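You operate a simulated robot arm through the tools that you are given. There is no shell and no other tool.

You are at the controls of a simulated robot arm. One attempt, no reset.

JOB
Drain the cradle compressor's oil into the grey banded can.
Fine: spill nothing; leave the can on the drain ring, the cradle upright and locked, the drain plug closed. Set down upright: grey banded can.
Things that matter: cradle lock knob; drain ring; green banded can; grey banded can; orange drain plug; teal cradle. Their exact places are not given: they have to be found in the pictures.

It is judged by the outcome, as a careful person would: the job done as asked, and still so three seconds after it is handed in. It fails if anything else is knocked over, pushed out of place, dropped, spilled or broken.

ROBOT AND FRAMES
A 7-joint arm with a two-finger parallel gripper, hanging from a carriage that runs on a gantry, over the field with the corners [1050, 2128], [-230, 2128], [-230, -172], [1050, -172] (x, y) and turns from -414 to 273 degrees about z. Base frame: it is fixed where the carriage stands at the start and does not move with it; the origin is on the floor, on the carriage's upright axis, x ahead of it, y to its left, z up; the surface under the hand at the start is at about z = 700. Lengths are in mm, angles in degrees, forces in N, time in s.
With the tool pointing down near the work surface it reaches from about 100 to 640 mm from the robot's upright axis, wherever it stands. Its first joint turns from -143.0 to 143.0 degrees. Places, roughly: cradle lock knob [800, 100, 800]; drain ring [700, 100, 700]; orange drain plug [700, 200, 1000]; teal cradle [700, 200, 900]. Payload 1.57 kg.
Tool frame: the origin (TCP) lies between the finger pads and is the grasp point; the fingertips stand 30 mm ahead of it; z points along the fingers, y is the line along which they close. The gripper opens to 110 mm. The fingers are 24 mm wide and 12 mm thick; the gripper's body (48 by 112 mm) begins 78 mm behind the TCP.
Orientation is told as [roll, pitch, yaw] about the base's x, y, z axes, in that order, counted from this pose: with the fingers straight down and closing along the base's y, the tool's x points along the base's -x, its y along +y and its z along -z.

CONTROLS
- The arm moves only by the tool play_rows. Its argument "motion" is a list of rows, each an object of numbers (a shift or turn left out is 0, a gripper value left out holds the last): "dx", "dy", "dz": the shift along the tool's x, y, z in mm; "ax", "ay", "az": the turn, a rotation vector about the tool's x, y, z in degrees; "fingers": the opening, from 0 (shut) to 1 (fully open). In form: [{"dx": .., "dy": .., "dz": .., "ax": .., "ay": .., "az": .., "fingers": ..}, ...]. A call has 1 to 20 rows; each row is the pose to reach, as a shift and turn from the pose commanded when the call began, along the tool's axes at that moment. Each row takes 0.2 s and may step no farther than 50 mm and 8.6 degrees from the row before; otherwise, or with a gripper value out of range, the whole call is refused. A pose out of reach is approached as far as the arm can. The call stops where the force on the tool passes 50 N (or 10 N more than at its start, if that is more) or the arm is blocked; 0.2 s more then pass. Each finger travels about 45 mm/s and halts on what it meets, pressing with about 29 N; the grip force reading is that of the motor and also rises with nothing between the fingers. The clock runs only during rows and for 0.2 s after the last one: add rows that repeat a pose to give the fingers time. The reply holds the time, the measured pose of the TCP, the force on the tool along the base axes, the opening and the grip force, in the units named above and with some noise, with the torque about the TCP (base axes, N m) and any sound that the robot's microphone picked up, and new pictures: "show" is both (left out), scene, wrist or none.
- Cameras (640 x 400 px; columns grow to the right, rows downward): "scene" is now at [290.6, 11.6, 1781.8]; the picture's right is [0.18, -0.98, 0.00], its down [-0.81, -0.14, -0.57] and it looks along [0.56, 0.10, -0.82] (base axes); focal length 288 px, centre (320, 200). "wrist" rides on the gripper at [70, 16, -141] in the tool frame; the picture's right is [-0.23, 0.97, 0.00], its down [-0.86, -0.20, -0.48] and it looks along [-0.47, -0.11, 0.88] (tool axes); focal length 222 px, centre (320, 200).
- move_column(by): slides the trunk up (or, below 0, down) by that many mm; the arm and the scene camera ride with it, the base frame stays. It gives what a move gives, with no picture.
- drive_base(legs): drives the robot by 1 to 6 legs, each [ahead, left, turn to the left] in mm, mm and degrees, along the robot's own axes; the way and the turn of a leg run together, so that a leg with both is an arc; at most 1500 mm and 180 degrees a leg. The arm and the cameras ride along, it lands a little off, and it stops where it bumps. It keeps to its track: a leg is cut to what the track allows. It gives what a move gives, and a new picture of the scene camera.
- head_to(pan, tilt): turns the head with the scene camera to pan (to the left, within 155 degrees either way) and tilt (down, from -29 to 69), counted from straight ahead of the robot. It gives what a move gives, and a new picture of the scene camera.
- point_at(camera, pixels): for up to 12 pixels [column, row] of the newest picture of that camera ("zoom" is the newest enlarged one), the place [x, y, z] in the base frame of the surface seen there, good to about 3 mm. No time passes.
- inspect(camera, box): a new picture of the part [left, top, right, bottom] of that camera's present view, enlarged. No time passes.
- job_done(): hands the job in; it is judged then, once.

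Leave the gripper open and the arm clear of the work at the hand-in unless told otherwise.

The tools are called by a JSON object that holds its "name" and its "arguments". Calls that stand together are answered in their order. play_rows: Moves the arm, as the interface text tells. Its arguments: {"type":"object","properties":{"motion":{"type":"array","items":{"type":"object","properties":{"dx":{"type":"number"},"dy":{"type":"number"},"dz":{"type":"number"},"ax":{"type":"number"},"ay":{"type":"number"},"az":{"type":"number"},"fingers":{"type":"number"}}}},"show":{"type":"string","enum":["both","scene","wrist","none"]}},"required":["motion"]} The other tools are called the same way: move_column (by) slides the trunk up or down; drive_base (legs) drives the base; head_to (pan, tilt) turns the head that bears the scene camera; point_at (camera, pixels) gives the place of the surface under pixels of a picture; inspect (camera, box) takes an enlarged picture of a part of a camera's view; job_done () hands the job in.

At the start:

```text
t: 0.0
tool_pos: [785.9, -27.8, 1360.4]
orientation: [0.0, 0.0, 0.0]
contact_force: [-0.5, -0.1, -0.1]
moment: [0.01, 0.05, -0.01]
finger_gap: 110.2
grip_force: 0.0
trunk travel left (down, up): [-459.0, 136.0]
robot x, y, heading: [-0.8, -2.3, 0.1]
head pan, tilt: [10.1, 55.4]
```

scene: 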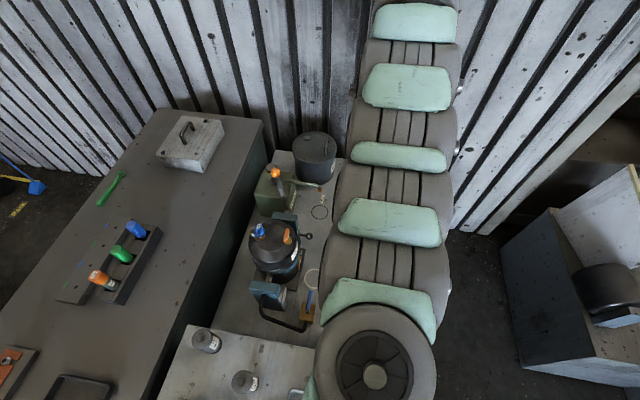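
wrist: 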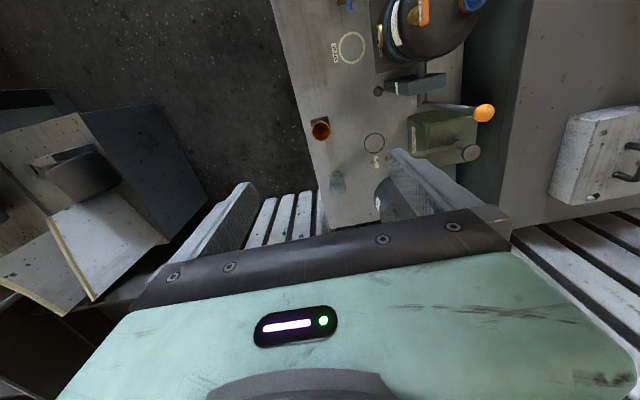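

The scene camera shows the teal cradle with a black compressor around (275, 250), two cans near (205, 340) and (243, 380), and a tabletop. I'll enlarge these regions to tell the parts apart.

{"name": "inspect", "arguments": {"camera": "scene", "box": [220, 120, 350, 335]}}

{"name": "inspect", "arguments": {"camera": "scene", "box": [160, 300, 330, 400]}}

{"name": "inspect", "arguments": {"camera": "wrist", "box": [290, 0, 530, 150]}}

```text
1.86 times, centred on (285, 228) of scene
```

zoom: 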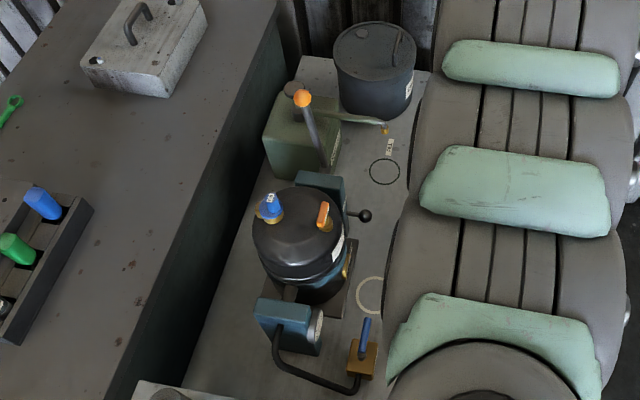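

```text
3.76 times, centred on (245, 350) of scene
```

zoom: 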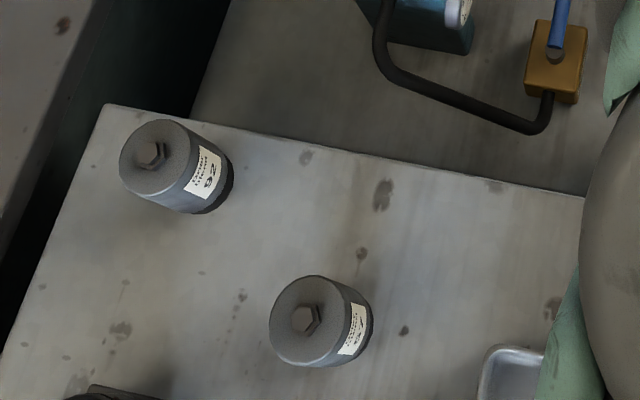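

```text
2.67 times, centred on (410, 75) of wrist
```

zoom: 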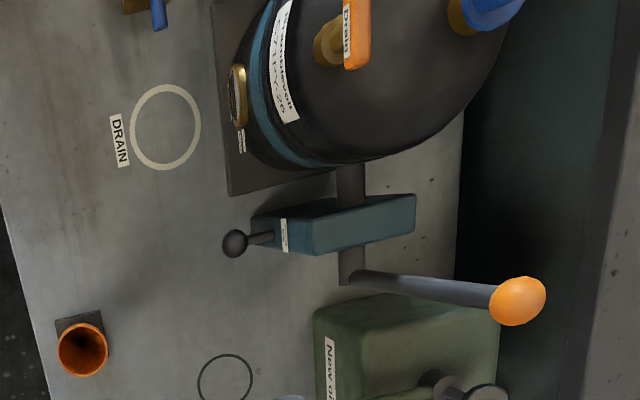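

I can make out the cradle, the black ball lock knob, the "DRAIN" ring, an orange-ball lever and a "New oil" tank. No banded cans are visible yet, so I'll turn the head to look around.

{"name": "head_to", "arguments": {"pan": 60, "tilt": 45}}

{"name": "head_to", "arguments": {"pan": 110, "tilt": 40}}

{"name": "head_to", "arguments": {"pan": -60, "tilt": 45}}

{"name": "head_to", "arguments": {"pan": 10, "tilt": 69}}

```text
t: 1.2
tool_pos: [787.1, -27.9, 1360.9]
orientation: [0.1, 0.0, 0.0]
contact_force: [-0.2, -0.3, 0.0]
moment: [0.0, -0.01, -0.01]
finger_gap: 110.1
grip_force: 0.1
trunk travel left (down, up): [-459.0, 136.0]
robot x, y, heading: [2.2, -1.2, 0.0]
head pan, tilt: [60.0, 45.0]
```

scene: 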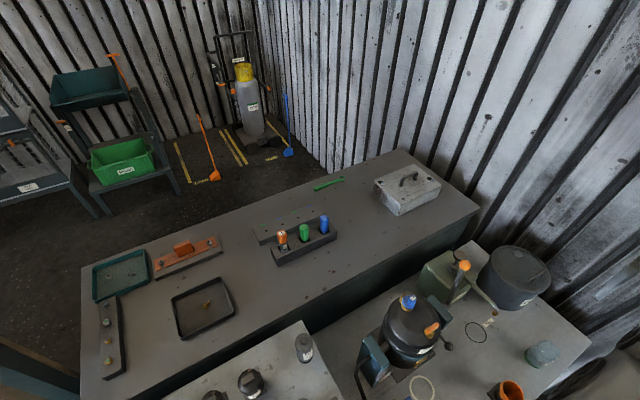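

```text
t: 2.4
tool_pos: [785.9, -27.9, 1360.4]
orientation: [0.0, 0.0, 0.0]
contact_force: [-0.3, -0.2, 0.0]
moment: [-0.01, -0.03, 0.01]
finger_gap: 110.0
grip_force: 0.1
trunk travel left (down, up): [-459.0, 136.0]
robot x, y, heading: [-1.0, 2.0, -0.1]
head pan, tilt: [110.0, 40.0]
```

scene: 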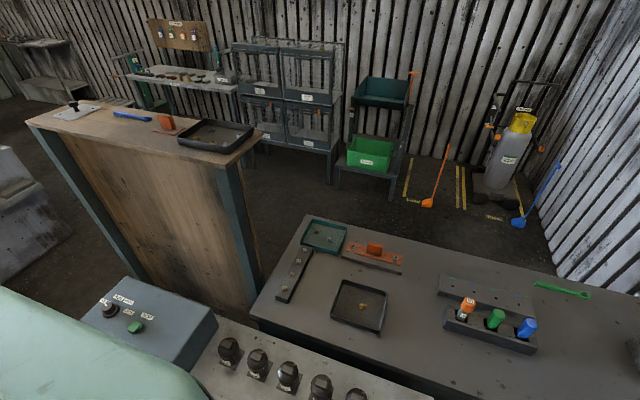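

```text
t: 4.9
tool_pos: [786.8, -28.9, 1360.3]
orientation: [0.1, 0.1, 0.0]
contact_force: [-0.7, -0.1, 0.4]
moment: [0.01, 0.01, 0.03]
finger_gap: 109.9
grip_force: 0.0
trunk travel left (down, up): [-459.0, 136.0]
robot x, y, heading: [-0.8, 0.9, -0.2]
head pan, tilt: [-60.0, 45.0]
```

scene: 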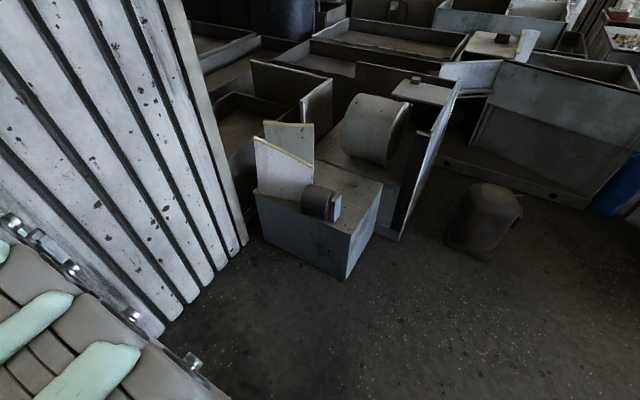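

```text
t: 6.3
tool_pos: [786.4, -27.1, 1361.4]
orientation: [0.0, 0.1, 0.0]
contact_force: [0.2, 0.2, 0.0]
moment: [-0.01, -0.02, 0.03]
finger_gap: 110.1
grip_force: 0.0
trunk travel left (down, up): [-459.0, 136.0]
robot x, y, heading: [0.8, 2.3, 0.1]
head pan, tilt: [10.0, 68.8]
```

scene: 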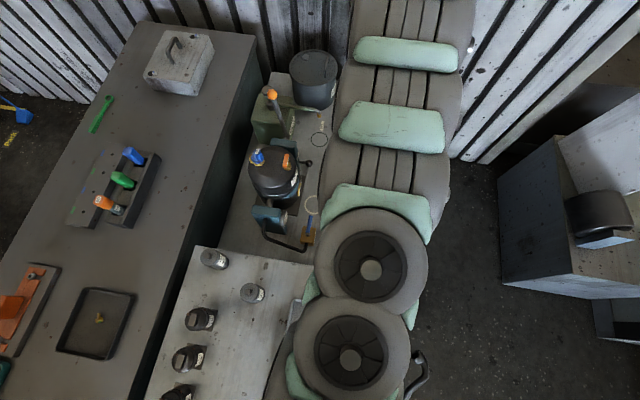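

The room is large. I'll pan back left and enlarge the shelves and the service table, looking for banded cans.

{"name": "head_to", "arguments": {"pan": 110, "tilt": 40}}

{"name": "inspect", "arguments": {"camera": "scene", "box": [110, 10, 350, 160]}}

{"name": "inspect", "arguments": {"camera": "scene", "box": [230, 200, 600, 400]}}

{"name": "head_to", "arguments": {"pan": 50, "tilt": 50}}

{"name": "inspect", "arguments": {"camera": "scene", "box": [330, 180, 640, 400]}}

```text
t: 8.1
tool_pos: [786.9, -27.1, 1360.8]
orientation: [0.0, 0.0, -0.1]
contact_force: [0.5, 0.4, 0.6]
moment: [-0.03, 0.0, 0.04]
finger_gap: 109.9
grip_force: 0.0
trunk travel left (down, up): [-459.0, 136.0]
robot x, y, heading: [-3.0, 0.7, -0.2]
head pan, tilt: [110.0, 40.0]
```

scene: 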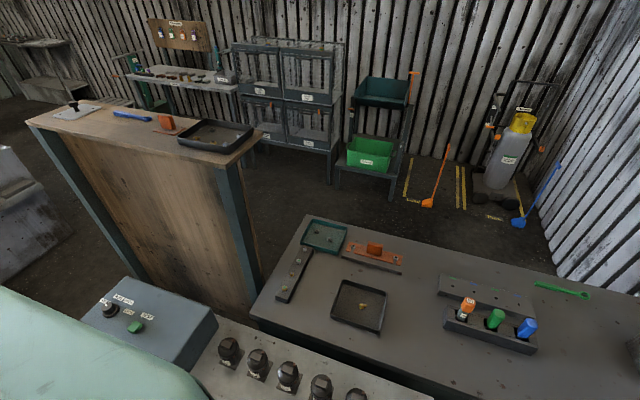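

```text
2.67 times, centred on (230, 85) of scene
```

zoom: 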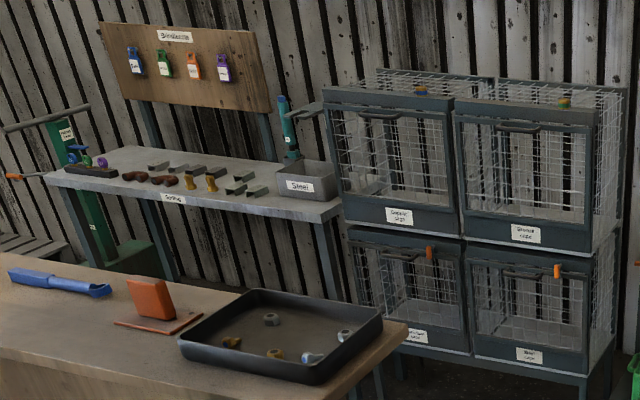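

```text
1.73 times, centred on (415, 300) of scene
```

zoom: 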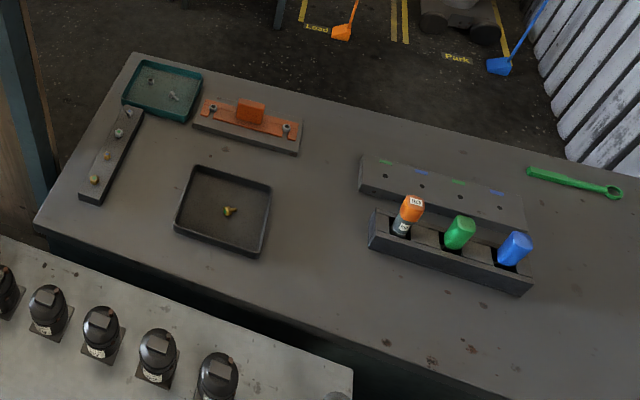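

```text
t: 9.4
tool_pos: [786.9, -27.1, 1360.4]
orientation: [0.0, 0.0, -0.1]
contact_force: [-0.4, 0.3, 0.4]
moment: [0.0, -0.01, -0.01]
finger_gap: 109.9
grip_force: 0.1
trunk travel left (down, up): [-459.0, 136.0]
robot x, y, heading: [0.4, -0.8, 0.1]
head pan, tilt: [50.0, 50.0]
```

scene: 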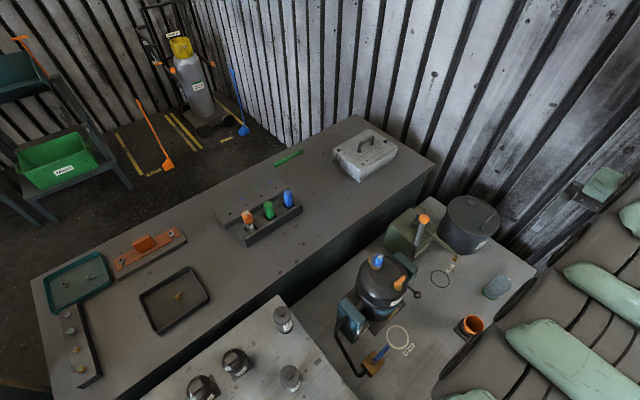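

```text
1.82 times, centred on (485, 290) of scene
```

zoom: 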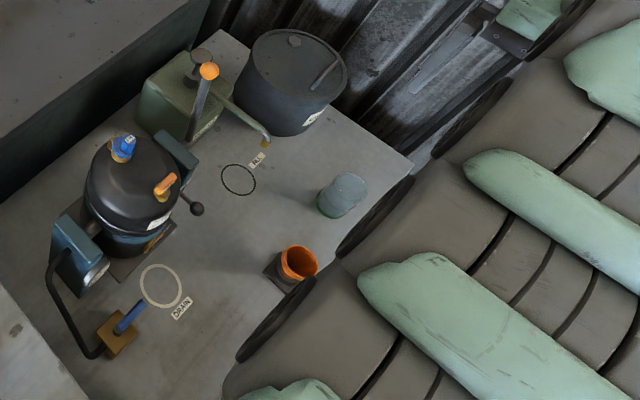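

A can with a green band stands at about (343, 192) in the enlarged picture. The arm hides part of the table, so I'll look through the wrist camera, drive slightly aside, and look again.

{"name": "inspect", "arguments": {"camera": "wrist", "box": [290, 90, 450, 230]}}

{"name": "point_at", "arguments": {"camera": "scene", "pixels": [[497, 286], [471, 325], [440, 279], [397, 337], [417, 293], [401, 283], [376, 263], [423, 220], [380, 365], [414, 268]]}}

```text
2.86 times, centred on (370, 160) of wrist
```

zoom: 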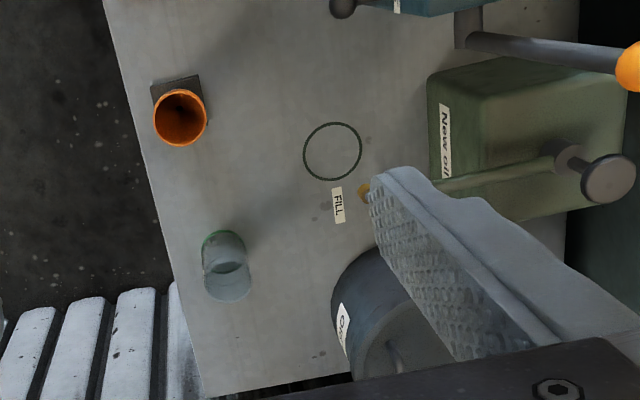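

```text
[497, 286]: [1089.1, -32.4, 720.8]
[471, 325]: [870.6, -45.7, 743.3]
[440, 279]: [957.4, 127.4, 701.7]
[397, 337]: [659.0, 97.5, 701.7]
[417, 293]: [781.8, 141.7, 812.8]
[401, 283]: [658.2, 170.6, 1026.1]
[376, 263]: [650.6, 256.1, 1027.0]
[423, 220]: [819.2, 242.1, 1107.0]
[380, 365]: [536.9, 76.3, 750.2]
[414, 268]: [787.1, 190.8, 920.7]
```

The wrist camera shows a "FILL" ring, an orange funnel and the translucent green-banded can, but still no grey banded can. I'll drive left along the gantry, with the arm staying high, to see the table unobstructed.

{"name": "drive_base", "arguments": {"legs": [[0, 500, 0]]}}

{"name": "head_to", "arguments": {"pan": -25, "tilt": 50}}

```text
t: 12.3
tool_pos: [786.0, 470.4, 1362.0]
orientation: [0.1, 0.0, 0.1]
contact_force: [1.1, -0.3, -0.5]
moment: [0.02, -0.03, -0.01]
finger_gap: 110.0
grip_force: 0.1
trunk travel left (down, up): [-459.0, 136.0]
robot x, y, heading: [1.7, 496.5, -0.0]
head pan, tilt: [50.0, 50.0]
```

scene: 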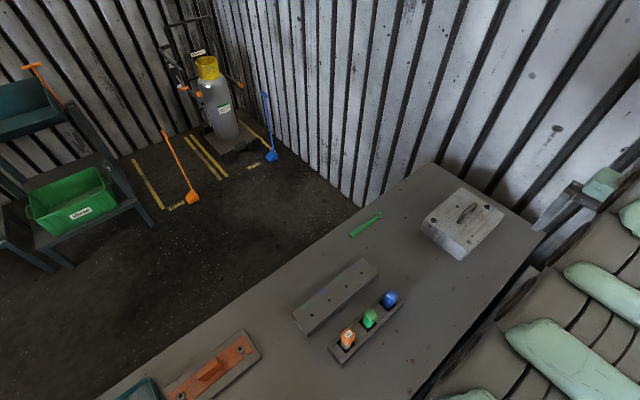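

```text
t: 13.8
tool_pos: [785.6, 469.8, 1361.5]
orientation: [0.1, 0.0, 0.1]
contact_force: [-0.1, 0.0, -0.1]
moment: [0.03, -0.01, 0.0]
finger_gap: 110.2
grip_force: 0.0
trunk travel left (down, up): [-459.0, 136.0]
robot x, y, heading: [0.6, 495.5, 0.3]
head pan, tilt: [-25.0, 50.0]
```

scene: 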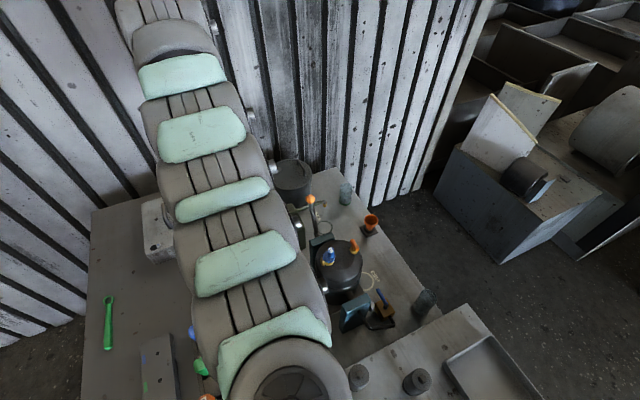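

Now a second can appears at about (425, 300), beside the drain. I'll enlarge the area.

{"name": "inspect", "arguments": {"camera": "scene", "box": [270, 150, 470, 340]}}

{"name": "inspect", "arguments": {"camera": "scene", "box": [360, 250, 480, 325]}}

{"name": "point_at", "arguments": {"camera": "scene", "pixels": [[425, 293], [425, 303], [423, 315], [346, 187], [346, 197], [371, 222], [371, 277], [353, 245]]}}

```text
2.11 times, centred on (370, 245) of scene
```

zoom: 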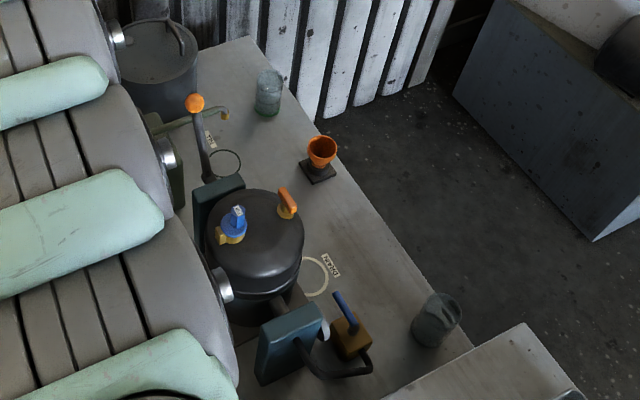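

```text
5.33 times, centred on (420, 288) of scene
```

zoom: 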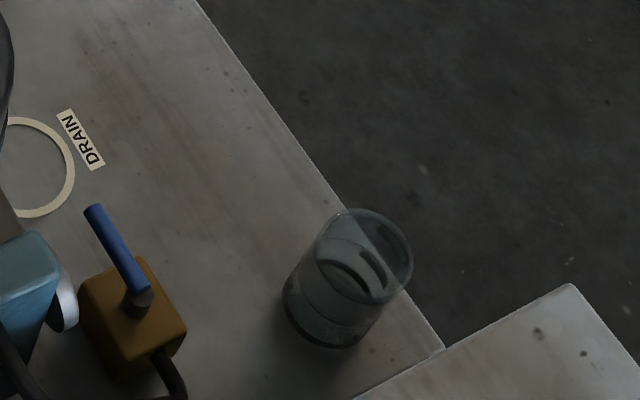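

```text
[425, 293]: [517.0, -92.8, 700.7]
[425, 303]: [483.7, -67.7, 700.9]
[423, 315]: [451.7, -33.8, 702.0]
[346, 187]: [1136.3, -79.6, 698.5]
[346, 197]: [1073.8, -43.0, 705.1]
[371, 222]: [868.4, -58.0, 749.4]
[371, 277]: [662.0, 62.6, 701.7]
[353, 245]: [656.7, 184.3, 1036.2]
```

Two glass cans: one near [460, -50, 700], by the table's front corner, and one near [1080, -50, 700] at the far end. I need closer views to tell their bands apart and to understand the cradle. I'll drive back and to the right, and look at the machine from in front.

{"name": "drive_base", "arguments": {"legs": [[-228, -560, 0]]}}

{"name": "head_to", "arguments": {"pan": 30, "tilt": 48}}

{"name": "inspect", "arguments": {"camera": "scene", "box": [240, 120, 480, 400]}}

```text
t: 17.3
tool_pos: [561.0, -100.0, 1360.3]
orientation: [-0.1, 0.1, 0.5]
contact_force: [0.0, -0.5, -0.7]
moment: [0.0, 0.01, -0.02]
finger_gap: 109.8
grip_force: 0.1
trunk travel left (down, up): [-459.0, 136.0]
robot x, y, heading: [-226.0, -82.1, 0.5]
head pan, tilt: [-25.0, 50.0]
```

scene: 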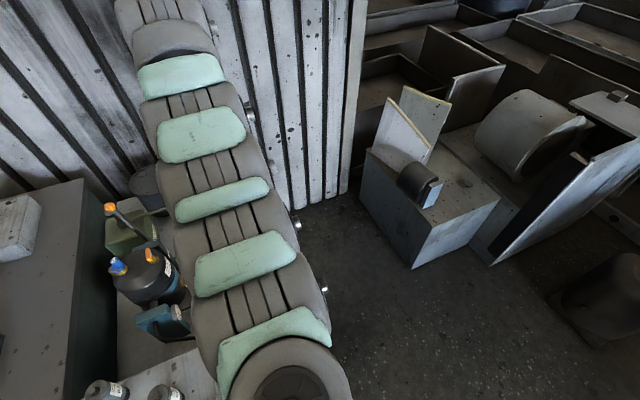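

```text
t: 18.5
tool_pos: [559.3, -100.2, 1360.7]
orientation: [0.0, 0.1, 0.5]
contact_force: [0.4, 0.2, -0.2]
moment: [-0.04, 0.0, -0.04]
finger_gap: 110.2
grip_force: 0.1
trunk travel left (down, up): [-459.0, 136.0]
robot x, y, heading: [-228.7, -80.1, 0.6]
head pan, tilt: [30.0, 48.0]
```

scene: 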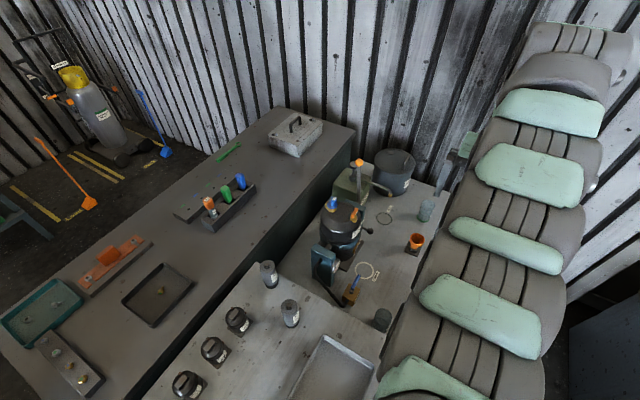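

```text
1.43 times, centred on (360, 260) of scene
```

zoom: 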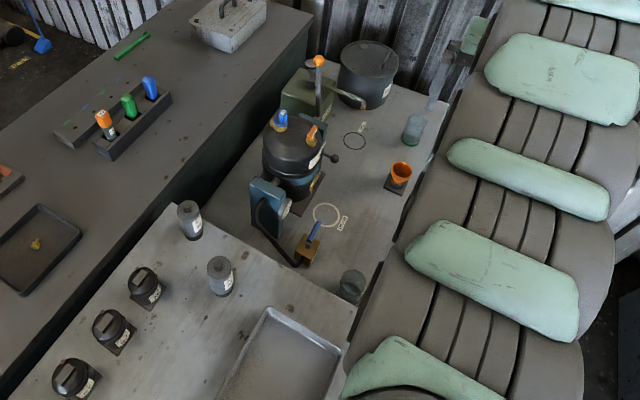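

Good overview. I'll enlarge the compressor, the cans and the valve.

{"name": "inspect", "arguments": {"camera": "scene", "box": [300, 150, 410, 220]}}

{"name": "inspect", "arguments": {"camera": "scene", "box": [295, 210, 405, 340]}}

{"name": "inspect", "arguments": {"camera": "scene", "box": [390, 190, 450, 260]}}

```text
5.71 times, centred on (355, 185) of scene
```

zoom: 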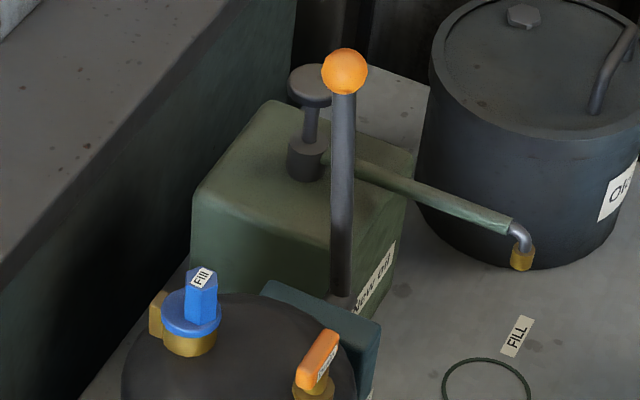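

```text
3.08 times, centred on (350, 275) of scene
```

zoom: 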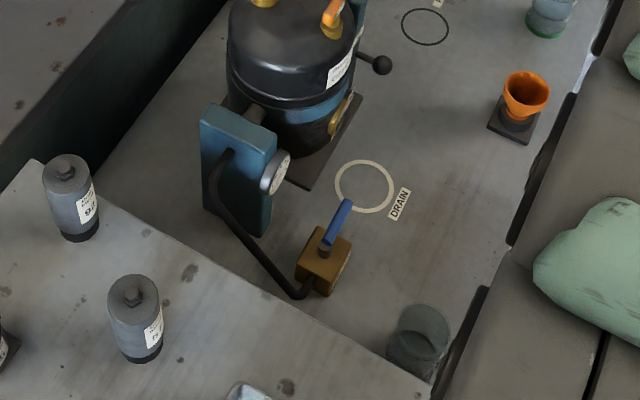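

```text
5.71 times, centred on (420, 225) of scene
```

zoom: 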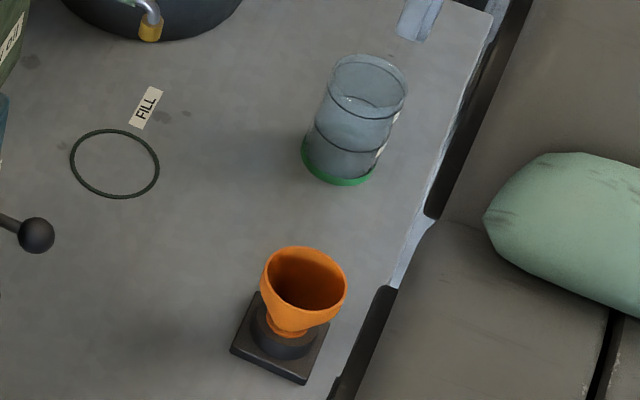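

The far can has a green band at its bottom, and the near one is the grey banded can. There's also a gauge and a blue-handled valve by the cradle. Now I'll measure points on the key parts.

{"name": "point_at", "arguments": {"camera": "scene", "pixels": [[359, 162], [357, 195], [353, 216], [332, 205], [370, 230], [325, 262], [343, 266], [352, 282], [352, 298], [270, 272], [290, 305], [330, 350]]}}

{"name": "inspect", "arguments": {"camera": "scene", "box": [310, 190, 380, 235]}}

{"name": "inspect", "arguments": {"camera": "scene", "box": [305, 235, 375, 310]}}

```text
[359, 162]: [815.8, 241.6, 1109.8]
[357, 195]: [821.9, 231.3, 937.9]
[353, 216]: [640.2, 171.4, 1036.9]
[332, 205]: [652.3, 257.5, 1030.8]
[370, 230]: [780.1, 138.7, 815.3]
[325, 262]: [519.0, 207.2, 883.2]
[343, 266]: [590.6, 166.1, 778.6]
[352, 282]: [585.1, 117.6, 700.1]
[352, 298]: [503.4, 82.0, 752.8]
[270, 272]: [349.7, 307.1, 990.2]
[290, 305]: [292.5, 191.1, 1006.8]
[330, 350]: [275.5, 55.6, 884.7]
```

```text
8.89 times, centred on (345, 212) of scene
```

zoom: 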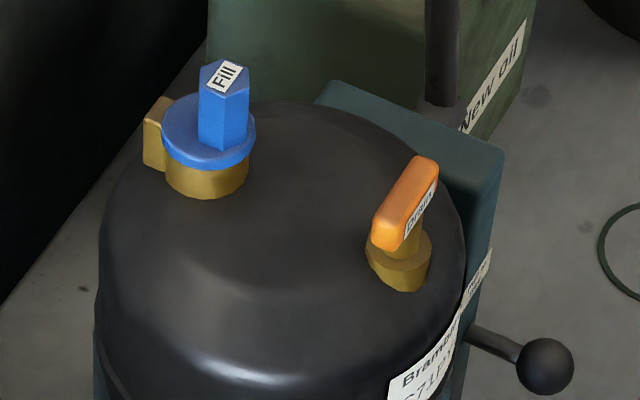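

```text
5.33 times, centred on (340, 272) of scene
```

zoom: 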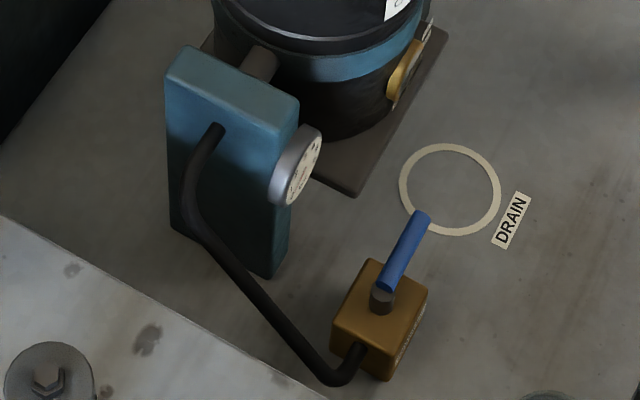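

The foreground table's surface is about z = 885, higher than the service table (700). To read the valve, gauge and labels, I'll bring the wrist camera closer, turned toward the cradle.

{"name": "play_rows", "arguments": {"motion": [{"dx": 23, "dz": 30, "az": -7, "fingers": 1}, {"dx": 46, "dz": 60, "az": -14}, {"dx": 69, "dz": 90, "az": -21}, {"dx": 92, "dz": 120, "az": -28}, {"dx": 115, "dz": 150, "az": -35}, {"dx": 138, "dz": 180, "az": -42}, {"dx": 160, "dz": 210, "az": -48}], "show": "both"}}

```text
t: 20.1
tool_pos: [505.1, -157.3, 1251.2]
orientation: [-4.0, -6.0, 36.6]
contact_force: [0.4, 0.2, 0.1]
moment: [0.0, -0.01, 0.02]
finger_gap: 109.6
grip_force: 0.0
out of reach, approached as far as the arm can: row 4, 5, 6, 7
trunk travel left (down, up): [-459.0, 136.0]
robot x, y, heading: [-223.9, -77.3, 0.5]
head pan, tilt: [30.0, 48.0]
```

scene: 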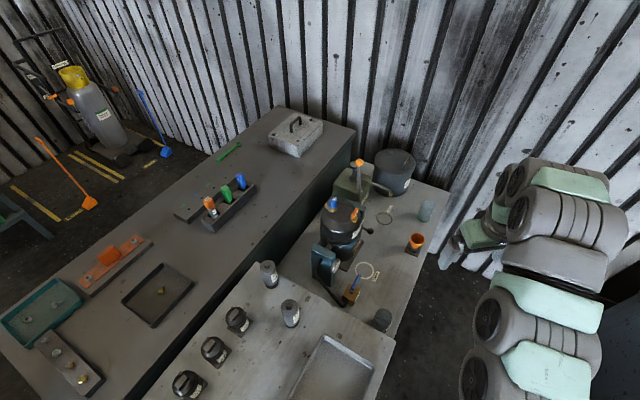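
wrist: 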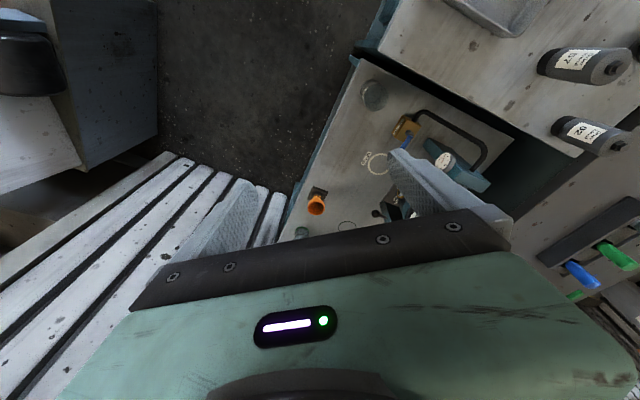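

The arm can't retract that far at this height. The zoomed scene picture is rendered sharply, so I'll zoom in on the small labels from here.

{"name": "inspect", "arguments": {"camera": "scene", "box": [340, 250, 365, 268]}}

{"name": "inspect", "arguments": {"camera": "scene", "box": [340, 275, 375, 310]}}

{"name": "inspect", "arguments": {"camera": "scene", "box": [340, 215, 380, 250]}}

{"name": "inspect", "arguments": {"camera": "scene", "box": [360, 295, 410, 340]}}

```text
16.00 times, centred on (352, 259) of scene
```

zoom: 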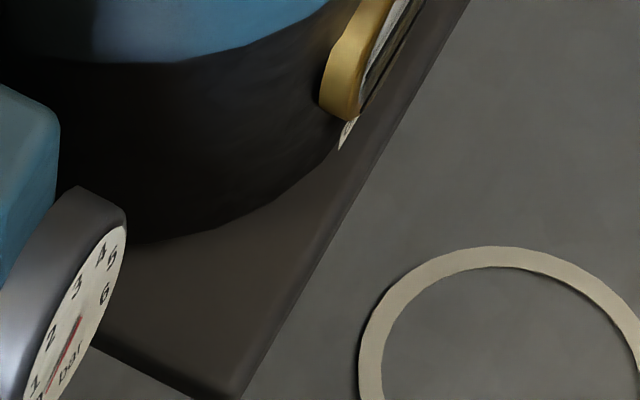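

```text
11.43 times, centred on (358, 292) of scene
```

zoom: 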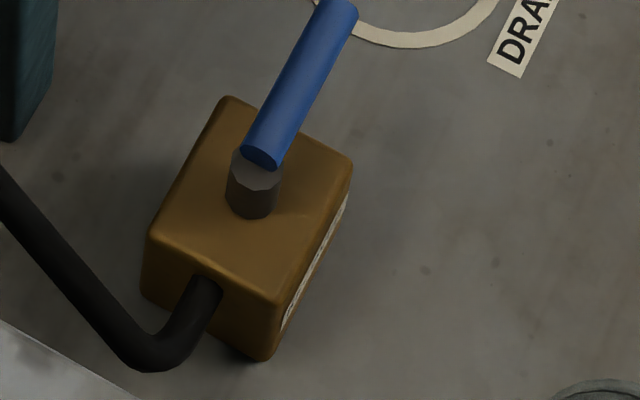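

```text
11.43 times, centred on (360, 232) of scene
```

zoom: 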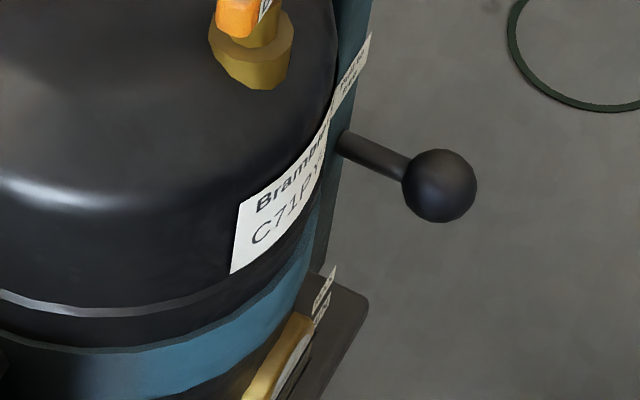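

```text
8.89 times, centred on (385, 318) of scene
```

zoom: 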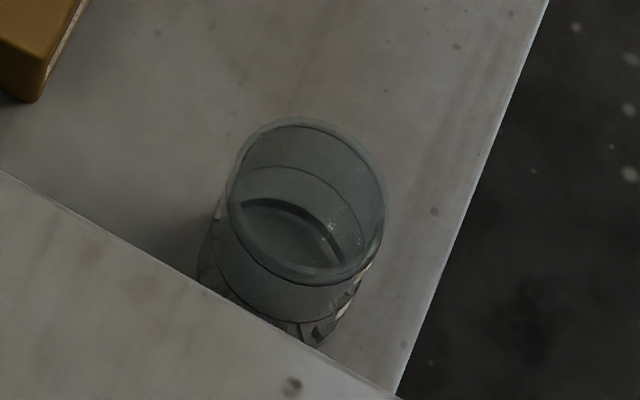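

The gauge reads about 3 bar, so the compressor seems to be under pressure. The blue-handled valve is probably a vent to open before the drain plug. I want to read the labels facing -y, so I'll turn the carriage and look back from that side.

{"name": "drive_base", "arguments": {"legs": [[0, 0, -60], [344, 406, 0]]}}

{"name": "head_to", "arguments": {"pan": 136, "tilt": 52}}

```text
t: 25.8
tool_pos: [618.8, -818.6, 1251.6]
orientation: [-4.0, -5.9, -21.6]
contact_force: [-0.1, 0.1, -0.2]
moment: [0.01, 0.03, 0.02]
finger_gap: 110.0
grip_force: 0.1
trunk travel left (down, up): [-459.0, 136.0]
robot x, y, heading: [300.6, -156.0, -57.9]
head pan, tilt: [30.0, 48.0]
```

scene: 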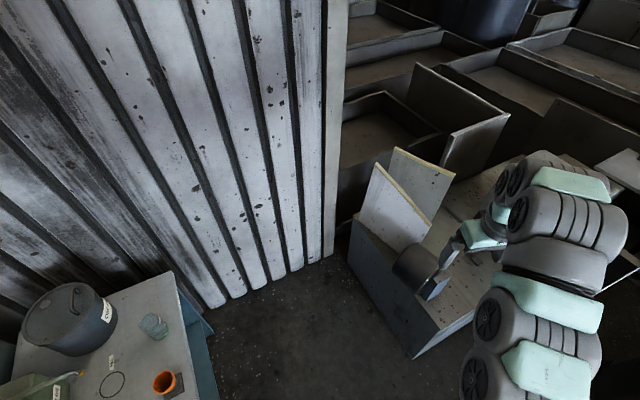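

```text
t: 27.6
tool_pos: [620.8, -819.4, 1250.6]
orientation: [-4.0, -5.9, -21.6]
contact_force: [-0.3, 0.2, -0.5]
moment: [-0.02, 0.03, 0.0]
finger_gap: 109.8
grip_force: 0.1
trunk travel left (down, up): [-459.0, 136.0]
robot x, y, heading: [303.0, -154.1, -57.8]
head pan, tilt: [136.0, 52.0]
```

scene: 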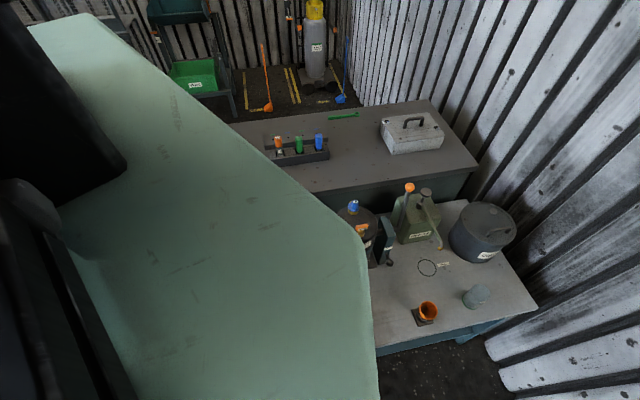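

The robot's own body blocks the left part of this view. I'll shift back a little in x so the cradle falls in the clear part.

{"name": "drive_base", "arguments": {"legs": [[-93, -181, 0]]}}

{"name": "head_to", "arguments": {"pan": 112, "tilt": 52}}

```text
t: 29.2
tool_pos: [419.3, -834.8, 1250.9]
orientation: [-4.0, -5.9, -21.5]
contact_force: [0.5, -1.1, -0.3]
moment: [-0.02, 0.01, 0.04]
finger_gap: 110.0
grip_force: 0.0
trunk travel left (down, up): [-459.0, 136.0]
robot x, y, heading: [101.7, -172.2, -57.5]
head pan, tilt: [136.0, 52.0]
```

scene: 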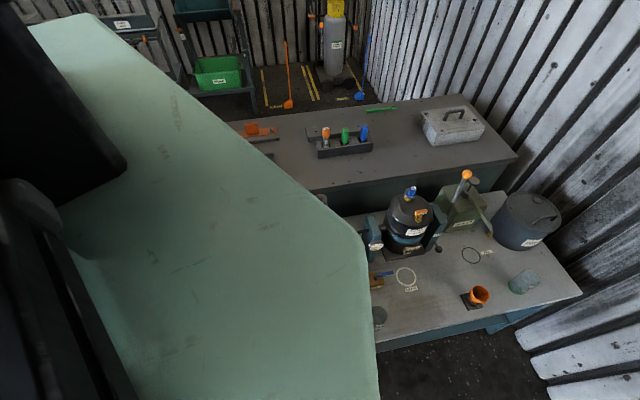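

```text
t: 30.1
tool_pos: [419.8, -834.7, 1250.7]
orientation: [-3.9, -5.9, -21.5]
contact_force: [0.8, 0.3, 0.7]
moment: [-0.01, -0.04, -0.02]
finger_gap: 109.8
grip_force: 0.1
trunk travel left (down, up): [-459.0, 136.0]
robot x, y, heading: [100.5, -173.2, -57.8]
head pan, tilt: [112.0, 52.0]
```

scene: 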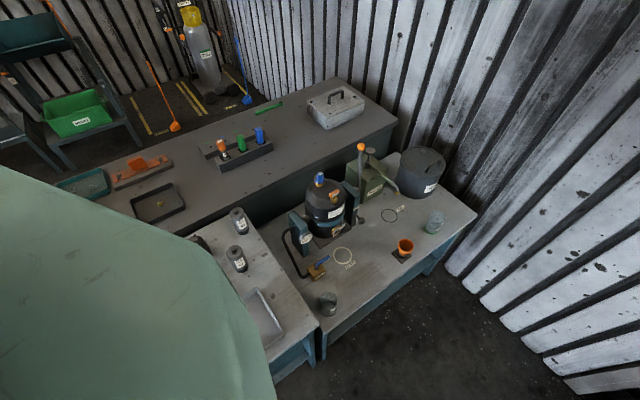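

Now everything is visible from the -y side. I'll enlarge the labels.

{"name": "inspect", "arguments": {"camera": "scene", "box": [290, 170, 370, 245]}}

{"name": "inspect", "arguments": {"camera": "scene", "box": [295, 225, 330, 285]}}

{"name": "inspect", "arguments": {"camera": "scene", "box": [305, 285, 350, 320]}}

{"name": "inspect", "arguments": {"camera": "scene", "box": [340, 140, 440, 240]}}

{"name": "inspect", "arguments": {"camera": "scene", "box": [296, 232, 316, 248]}}

{"name": "inspect", "arguments": {"camera": "scene", "box": [300, 258, 332, 282]}}

```text
5.33 times, centred on (330, 208) of scene
```

zoom: 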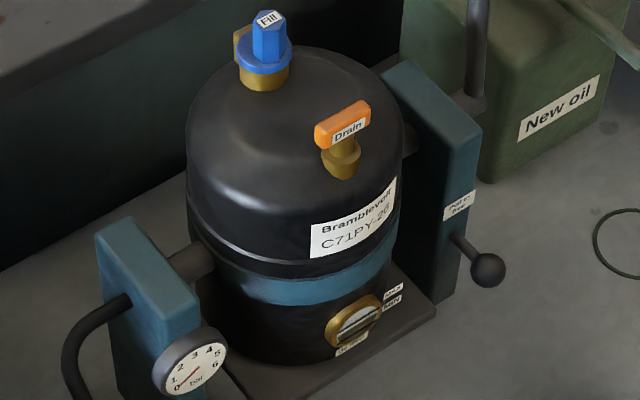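

```text
6.67 times, centred on (312, 255) of scene
```

zoom: 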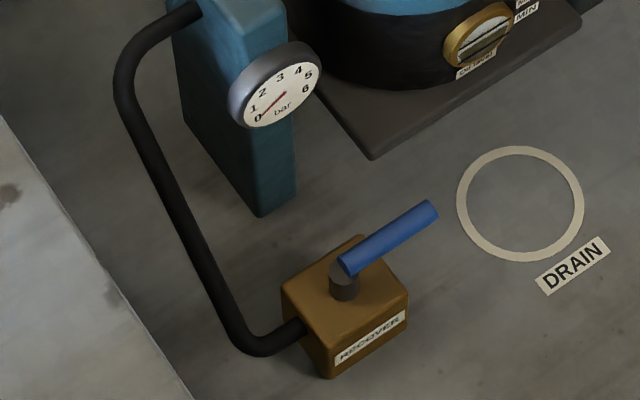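

```text
11.43 times, centred on (328, 302) of scene
```

zoom: 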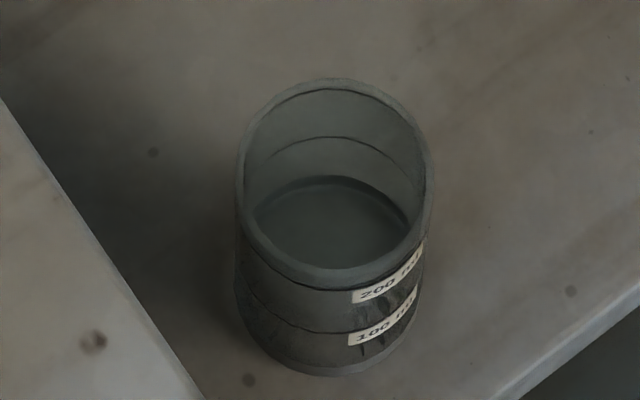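

```text
4.00 times, centred on (390, 190) of scene
```

zoom: 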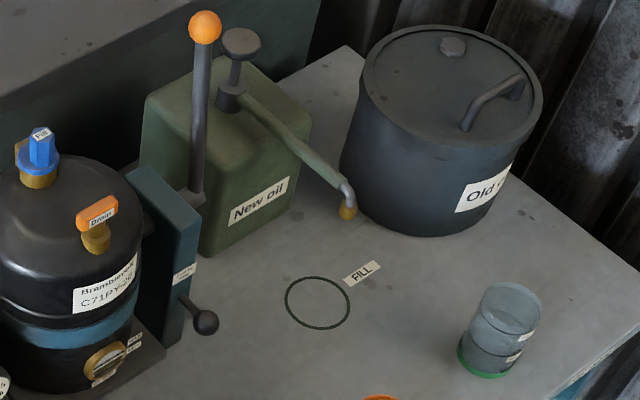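

```text
16.00 times, centred on (306, 240) of scene
```

zoom: 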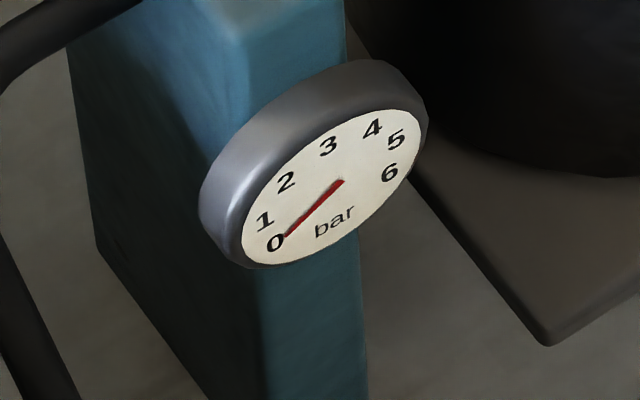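

```text
16.00 times, centred on (316, 270) of scene
```

zoom: 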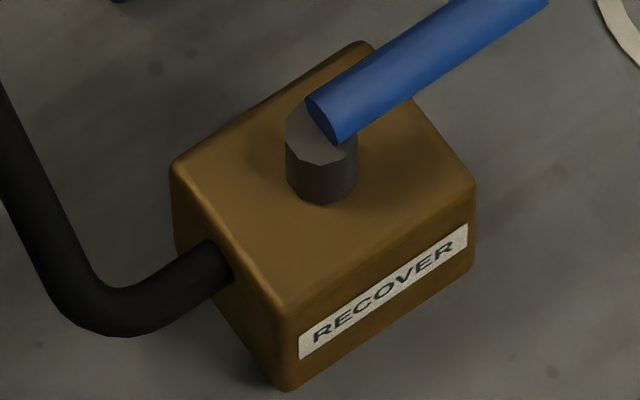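

The gauge reads 0 bar, so there is no pressure and the "RECOVER" valve can be left alone. Now the lock label near (460, 205) of the first zoom, the sight glass, and the can's position.

{"name": "inspect", "arguments": {"camera": "scene", "box": [367, 201, 377, 215]}}

{"name": "inspect", "arguments": {"camera": "scene", "box": [348, 200, 372, 224]}}

{"name": "inspect", "arguments": {"camera": "scene", "box": [328, 220, 348, 240]}}

{"name": "inspect", "arguments": {"camera": "scene", "box": [325, 180, 350, 205]}}

{"name": "point_at", "arguments": {"camera": "scene", "pixels": [[327, 296], [327, 304], [328, 315], [345, 255], [320, 330], [316, 325], [365, 148], [335, 195], [391, 213], [351, 214]]}}

```text
16.00 times, centred on (372, 208) of scene
```

zoom: 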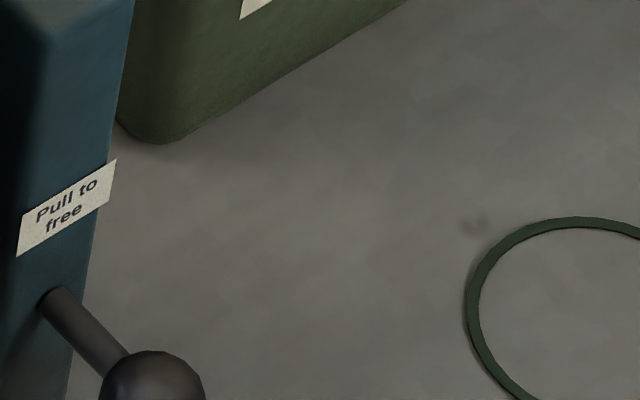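

```text
16.00 times, centred on (360, 212) of scene
```

zoom: 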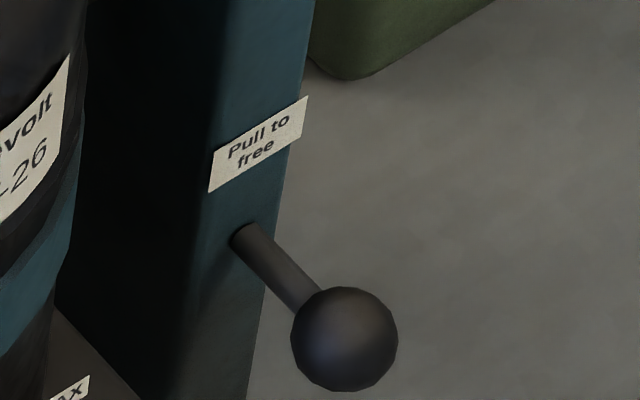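

```text
16.00 times, centred on (338, 230) of scene
```

zoom: 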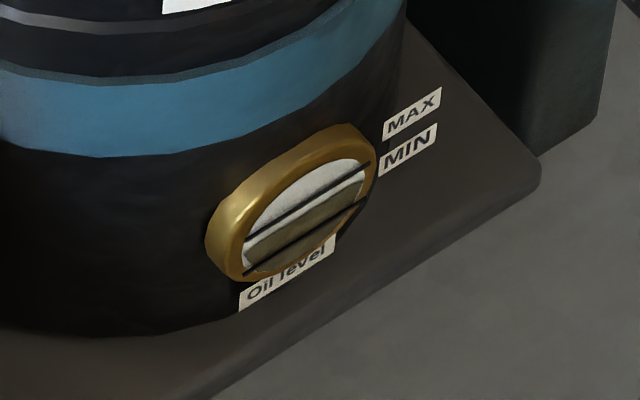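

```text
16.00 times, centred on (338, 192) of scene
```

zoom: 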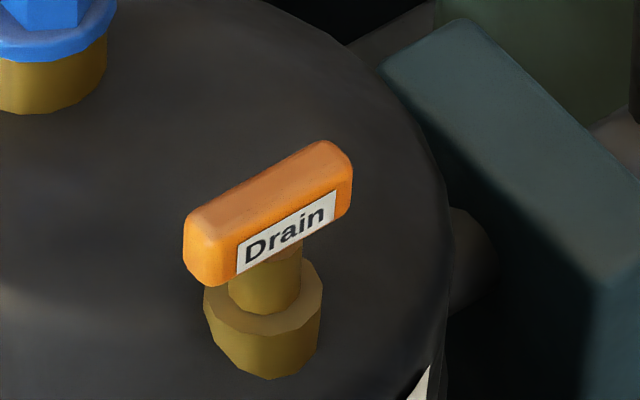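

```text
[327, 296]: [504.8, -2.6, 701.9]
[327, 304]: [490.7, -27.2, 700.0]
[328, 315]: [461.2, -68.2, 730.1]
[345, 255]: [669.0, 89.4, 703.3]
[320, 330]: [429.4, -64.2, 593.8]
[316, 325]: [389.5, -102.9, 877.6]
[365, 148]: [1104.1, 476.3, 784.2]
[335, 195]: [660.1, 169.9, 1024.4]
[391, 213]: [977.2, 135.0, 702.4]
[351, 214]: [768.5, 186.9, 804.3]
```

The lock knob reads "Pull to free" and pulls along -y. The oil level lies between MIN and MAX. Next I'll locate the can precisely through its opaque labels and bottom band.

{"name": "inspect", "arguments": {"camera": "scene", "box": [305, 285, 350, 320]}}

{"name": "point_at", "arguments": {"camera": "zoom", "pixels": [[388, 280], [385, 322], [335, 366], [290, 355], [380, 350], [325, 273], [340, 85], [240, 200], [428, 200], [330, 230]]}}

```text
11.43 times, centred on (328, 302) of scene
```

zoom: 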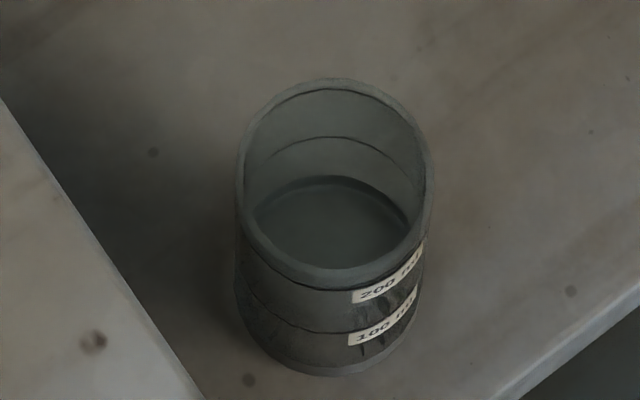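

```text
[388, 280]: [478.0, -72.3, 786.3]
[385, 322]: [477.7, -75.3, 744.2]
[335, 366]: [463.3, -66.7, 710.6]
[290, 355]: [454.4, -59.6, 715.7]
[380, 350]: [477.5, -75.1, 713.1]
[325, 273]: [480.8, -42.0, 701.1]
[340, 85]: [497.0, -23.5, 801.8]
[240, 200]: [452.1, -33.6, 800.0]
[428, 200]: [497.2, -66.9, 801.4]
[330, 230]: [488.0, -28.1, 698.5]
```

The can's rim is at z ≈ 801, centred near (478, -46), with a diameter of about 58 mm. I'll measure the foreground table's edge, the drain ring, the knob, the lock block, the lever and the plug handle precisely.

{"name": "inspect", "arguments": {"camera": "scene", "box": [290, 170, 390, 270]}}

{"name": "point_at", "arguments": {"camera": "zoom", "pixels": [[155, 340], [225, 340], [190, 310], [190, 367], [376, 245], [360, 232], [366, 162], [332, 180], [280, 195], [263, 245], [165, 262], [210, 130]]}}

{"name": "inspect", "arguments": {"camera": "scene", "box": [240, 240, 340, 340]}}

{"name": "point_at", "arguments": {"camera": "zoom", "pixels": [[200, 190], [250, 260], [290, 320], [300, 340], [270, 330], [330, 150], [300, 235], [310, 350]]}}

```text
4.00 times, centred on (340, 220) of scene
```

zoom: 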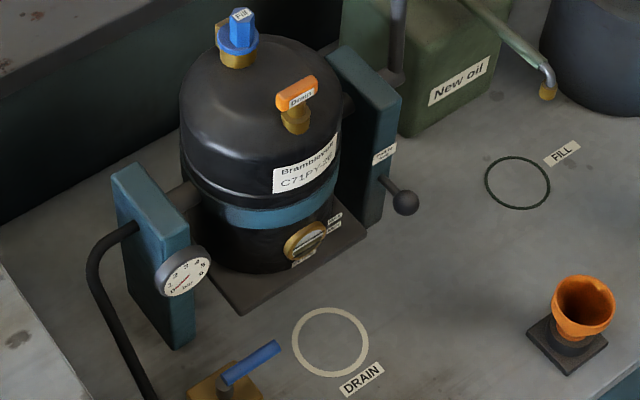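

```text
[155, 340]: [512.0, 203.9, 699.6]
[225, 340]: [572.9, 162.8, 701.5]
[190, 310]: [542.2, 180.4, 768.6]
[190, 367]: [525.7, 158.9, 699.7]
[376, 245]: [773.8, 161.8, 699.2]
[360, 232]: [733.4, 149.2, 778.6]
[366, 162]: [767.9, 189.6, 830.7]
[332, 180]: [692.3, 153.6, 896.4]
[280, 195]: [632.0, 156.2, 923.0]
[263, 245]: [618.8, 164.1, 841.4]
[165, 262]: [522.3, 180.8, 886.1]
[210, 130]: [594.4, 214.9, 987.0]
```

```text
4.00 times, centred on (290, 290) of scene
```

zoom: 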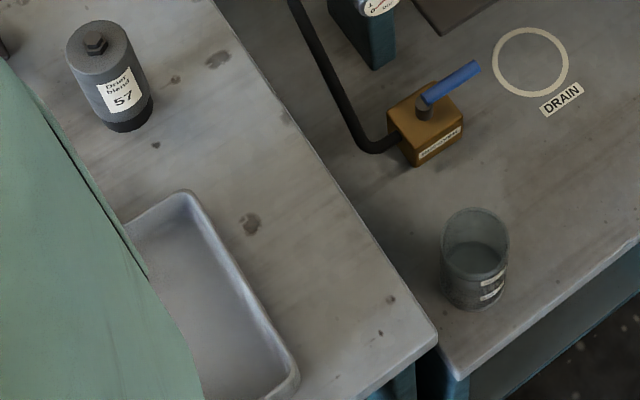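

```text
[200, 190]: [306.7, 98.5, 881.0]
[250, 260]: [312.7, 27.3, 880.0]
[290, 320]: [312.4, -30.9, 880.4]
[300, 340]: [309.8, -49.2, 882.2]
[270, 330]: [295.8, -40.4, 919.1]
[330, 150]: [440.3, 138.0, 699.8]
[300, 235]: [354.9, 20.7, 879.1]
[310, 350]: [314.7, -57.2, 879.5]
```

I'll measure the table edge and ring from the current zoomed picture.

{"name": "point_at", "arguments": {"camera": "zoom", "pixels": [[365, 240], [415, 308], [430, 332], [340, 205], [496, 62], [564, 62], [530, 33], [530, 93], [530, 62], [430, 108], [468, 72], [425, 130]]}}

{"name": "inspect", "arguments": {"camera": "scene", "box": [320, 170, 380, 230]}}

{"name": "point_at", "arguments": {"camera": "zoom", "pixels": [[250, 190], [200, 210], [295, 165], [245, 205], [240, 240], [245, 265], [475, 350], [440, 320], [455, 365], [425, 270], [330, 100], [130, 60]]}}

```text
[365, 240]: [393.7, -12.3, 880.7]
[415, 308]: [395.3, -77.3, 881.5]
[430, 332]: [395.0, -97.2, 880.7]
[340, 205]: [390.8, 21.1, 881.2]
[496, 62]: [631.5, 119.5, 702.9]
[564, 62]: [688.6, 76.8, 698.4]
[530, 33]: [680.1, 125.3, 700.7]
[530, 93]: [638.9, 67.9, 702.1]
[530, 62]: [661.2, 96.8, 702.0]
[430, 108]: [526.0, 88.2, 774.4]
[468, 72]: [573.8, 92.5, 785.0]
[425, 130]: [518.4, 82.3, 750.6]
```

```text
6.67 times, centred on (350, 200) of scene
```

zoom: 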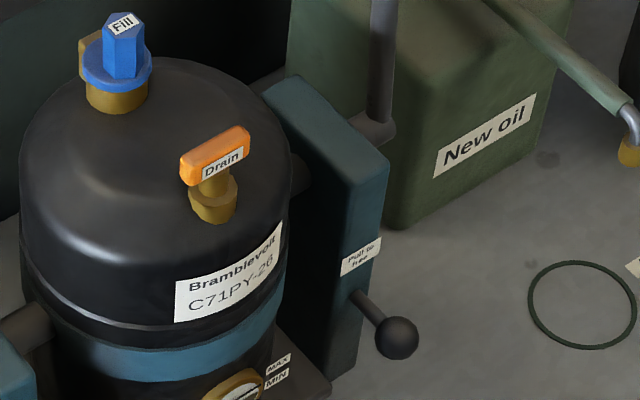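

```text
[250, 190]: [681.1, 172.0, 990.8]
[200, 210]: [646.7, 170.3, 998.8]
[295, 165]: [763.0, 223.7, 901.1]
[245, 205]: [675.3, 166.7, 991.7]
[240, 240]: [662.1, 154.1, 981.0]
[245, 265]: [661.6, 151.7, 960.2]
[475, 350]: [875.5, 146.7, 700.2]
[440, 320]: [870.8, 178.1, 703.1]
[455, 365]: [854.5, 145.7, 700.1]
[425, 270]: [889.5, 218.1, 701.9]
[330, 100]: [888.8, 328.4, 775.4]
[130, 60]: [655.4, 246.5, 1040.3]
```

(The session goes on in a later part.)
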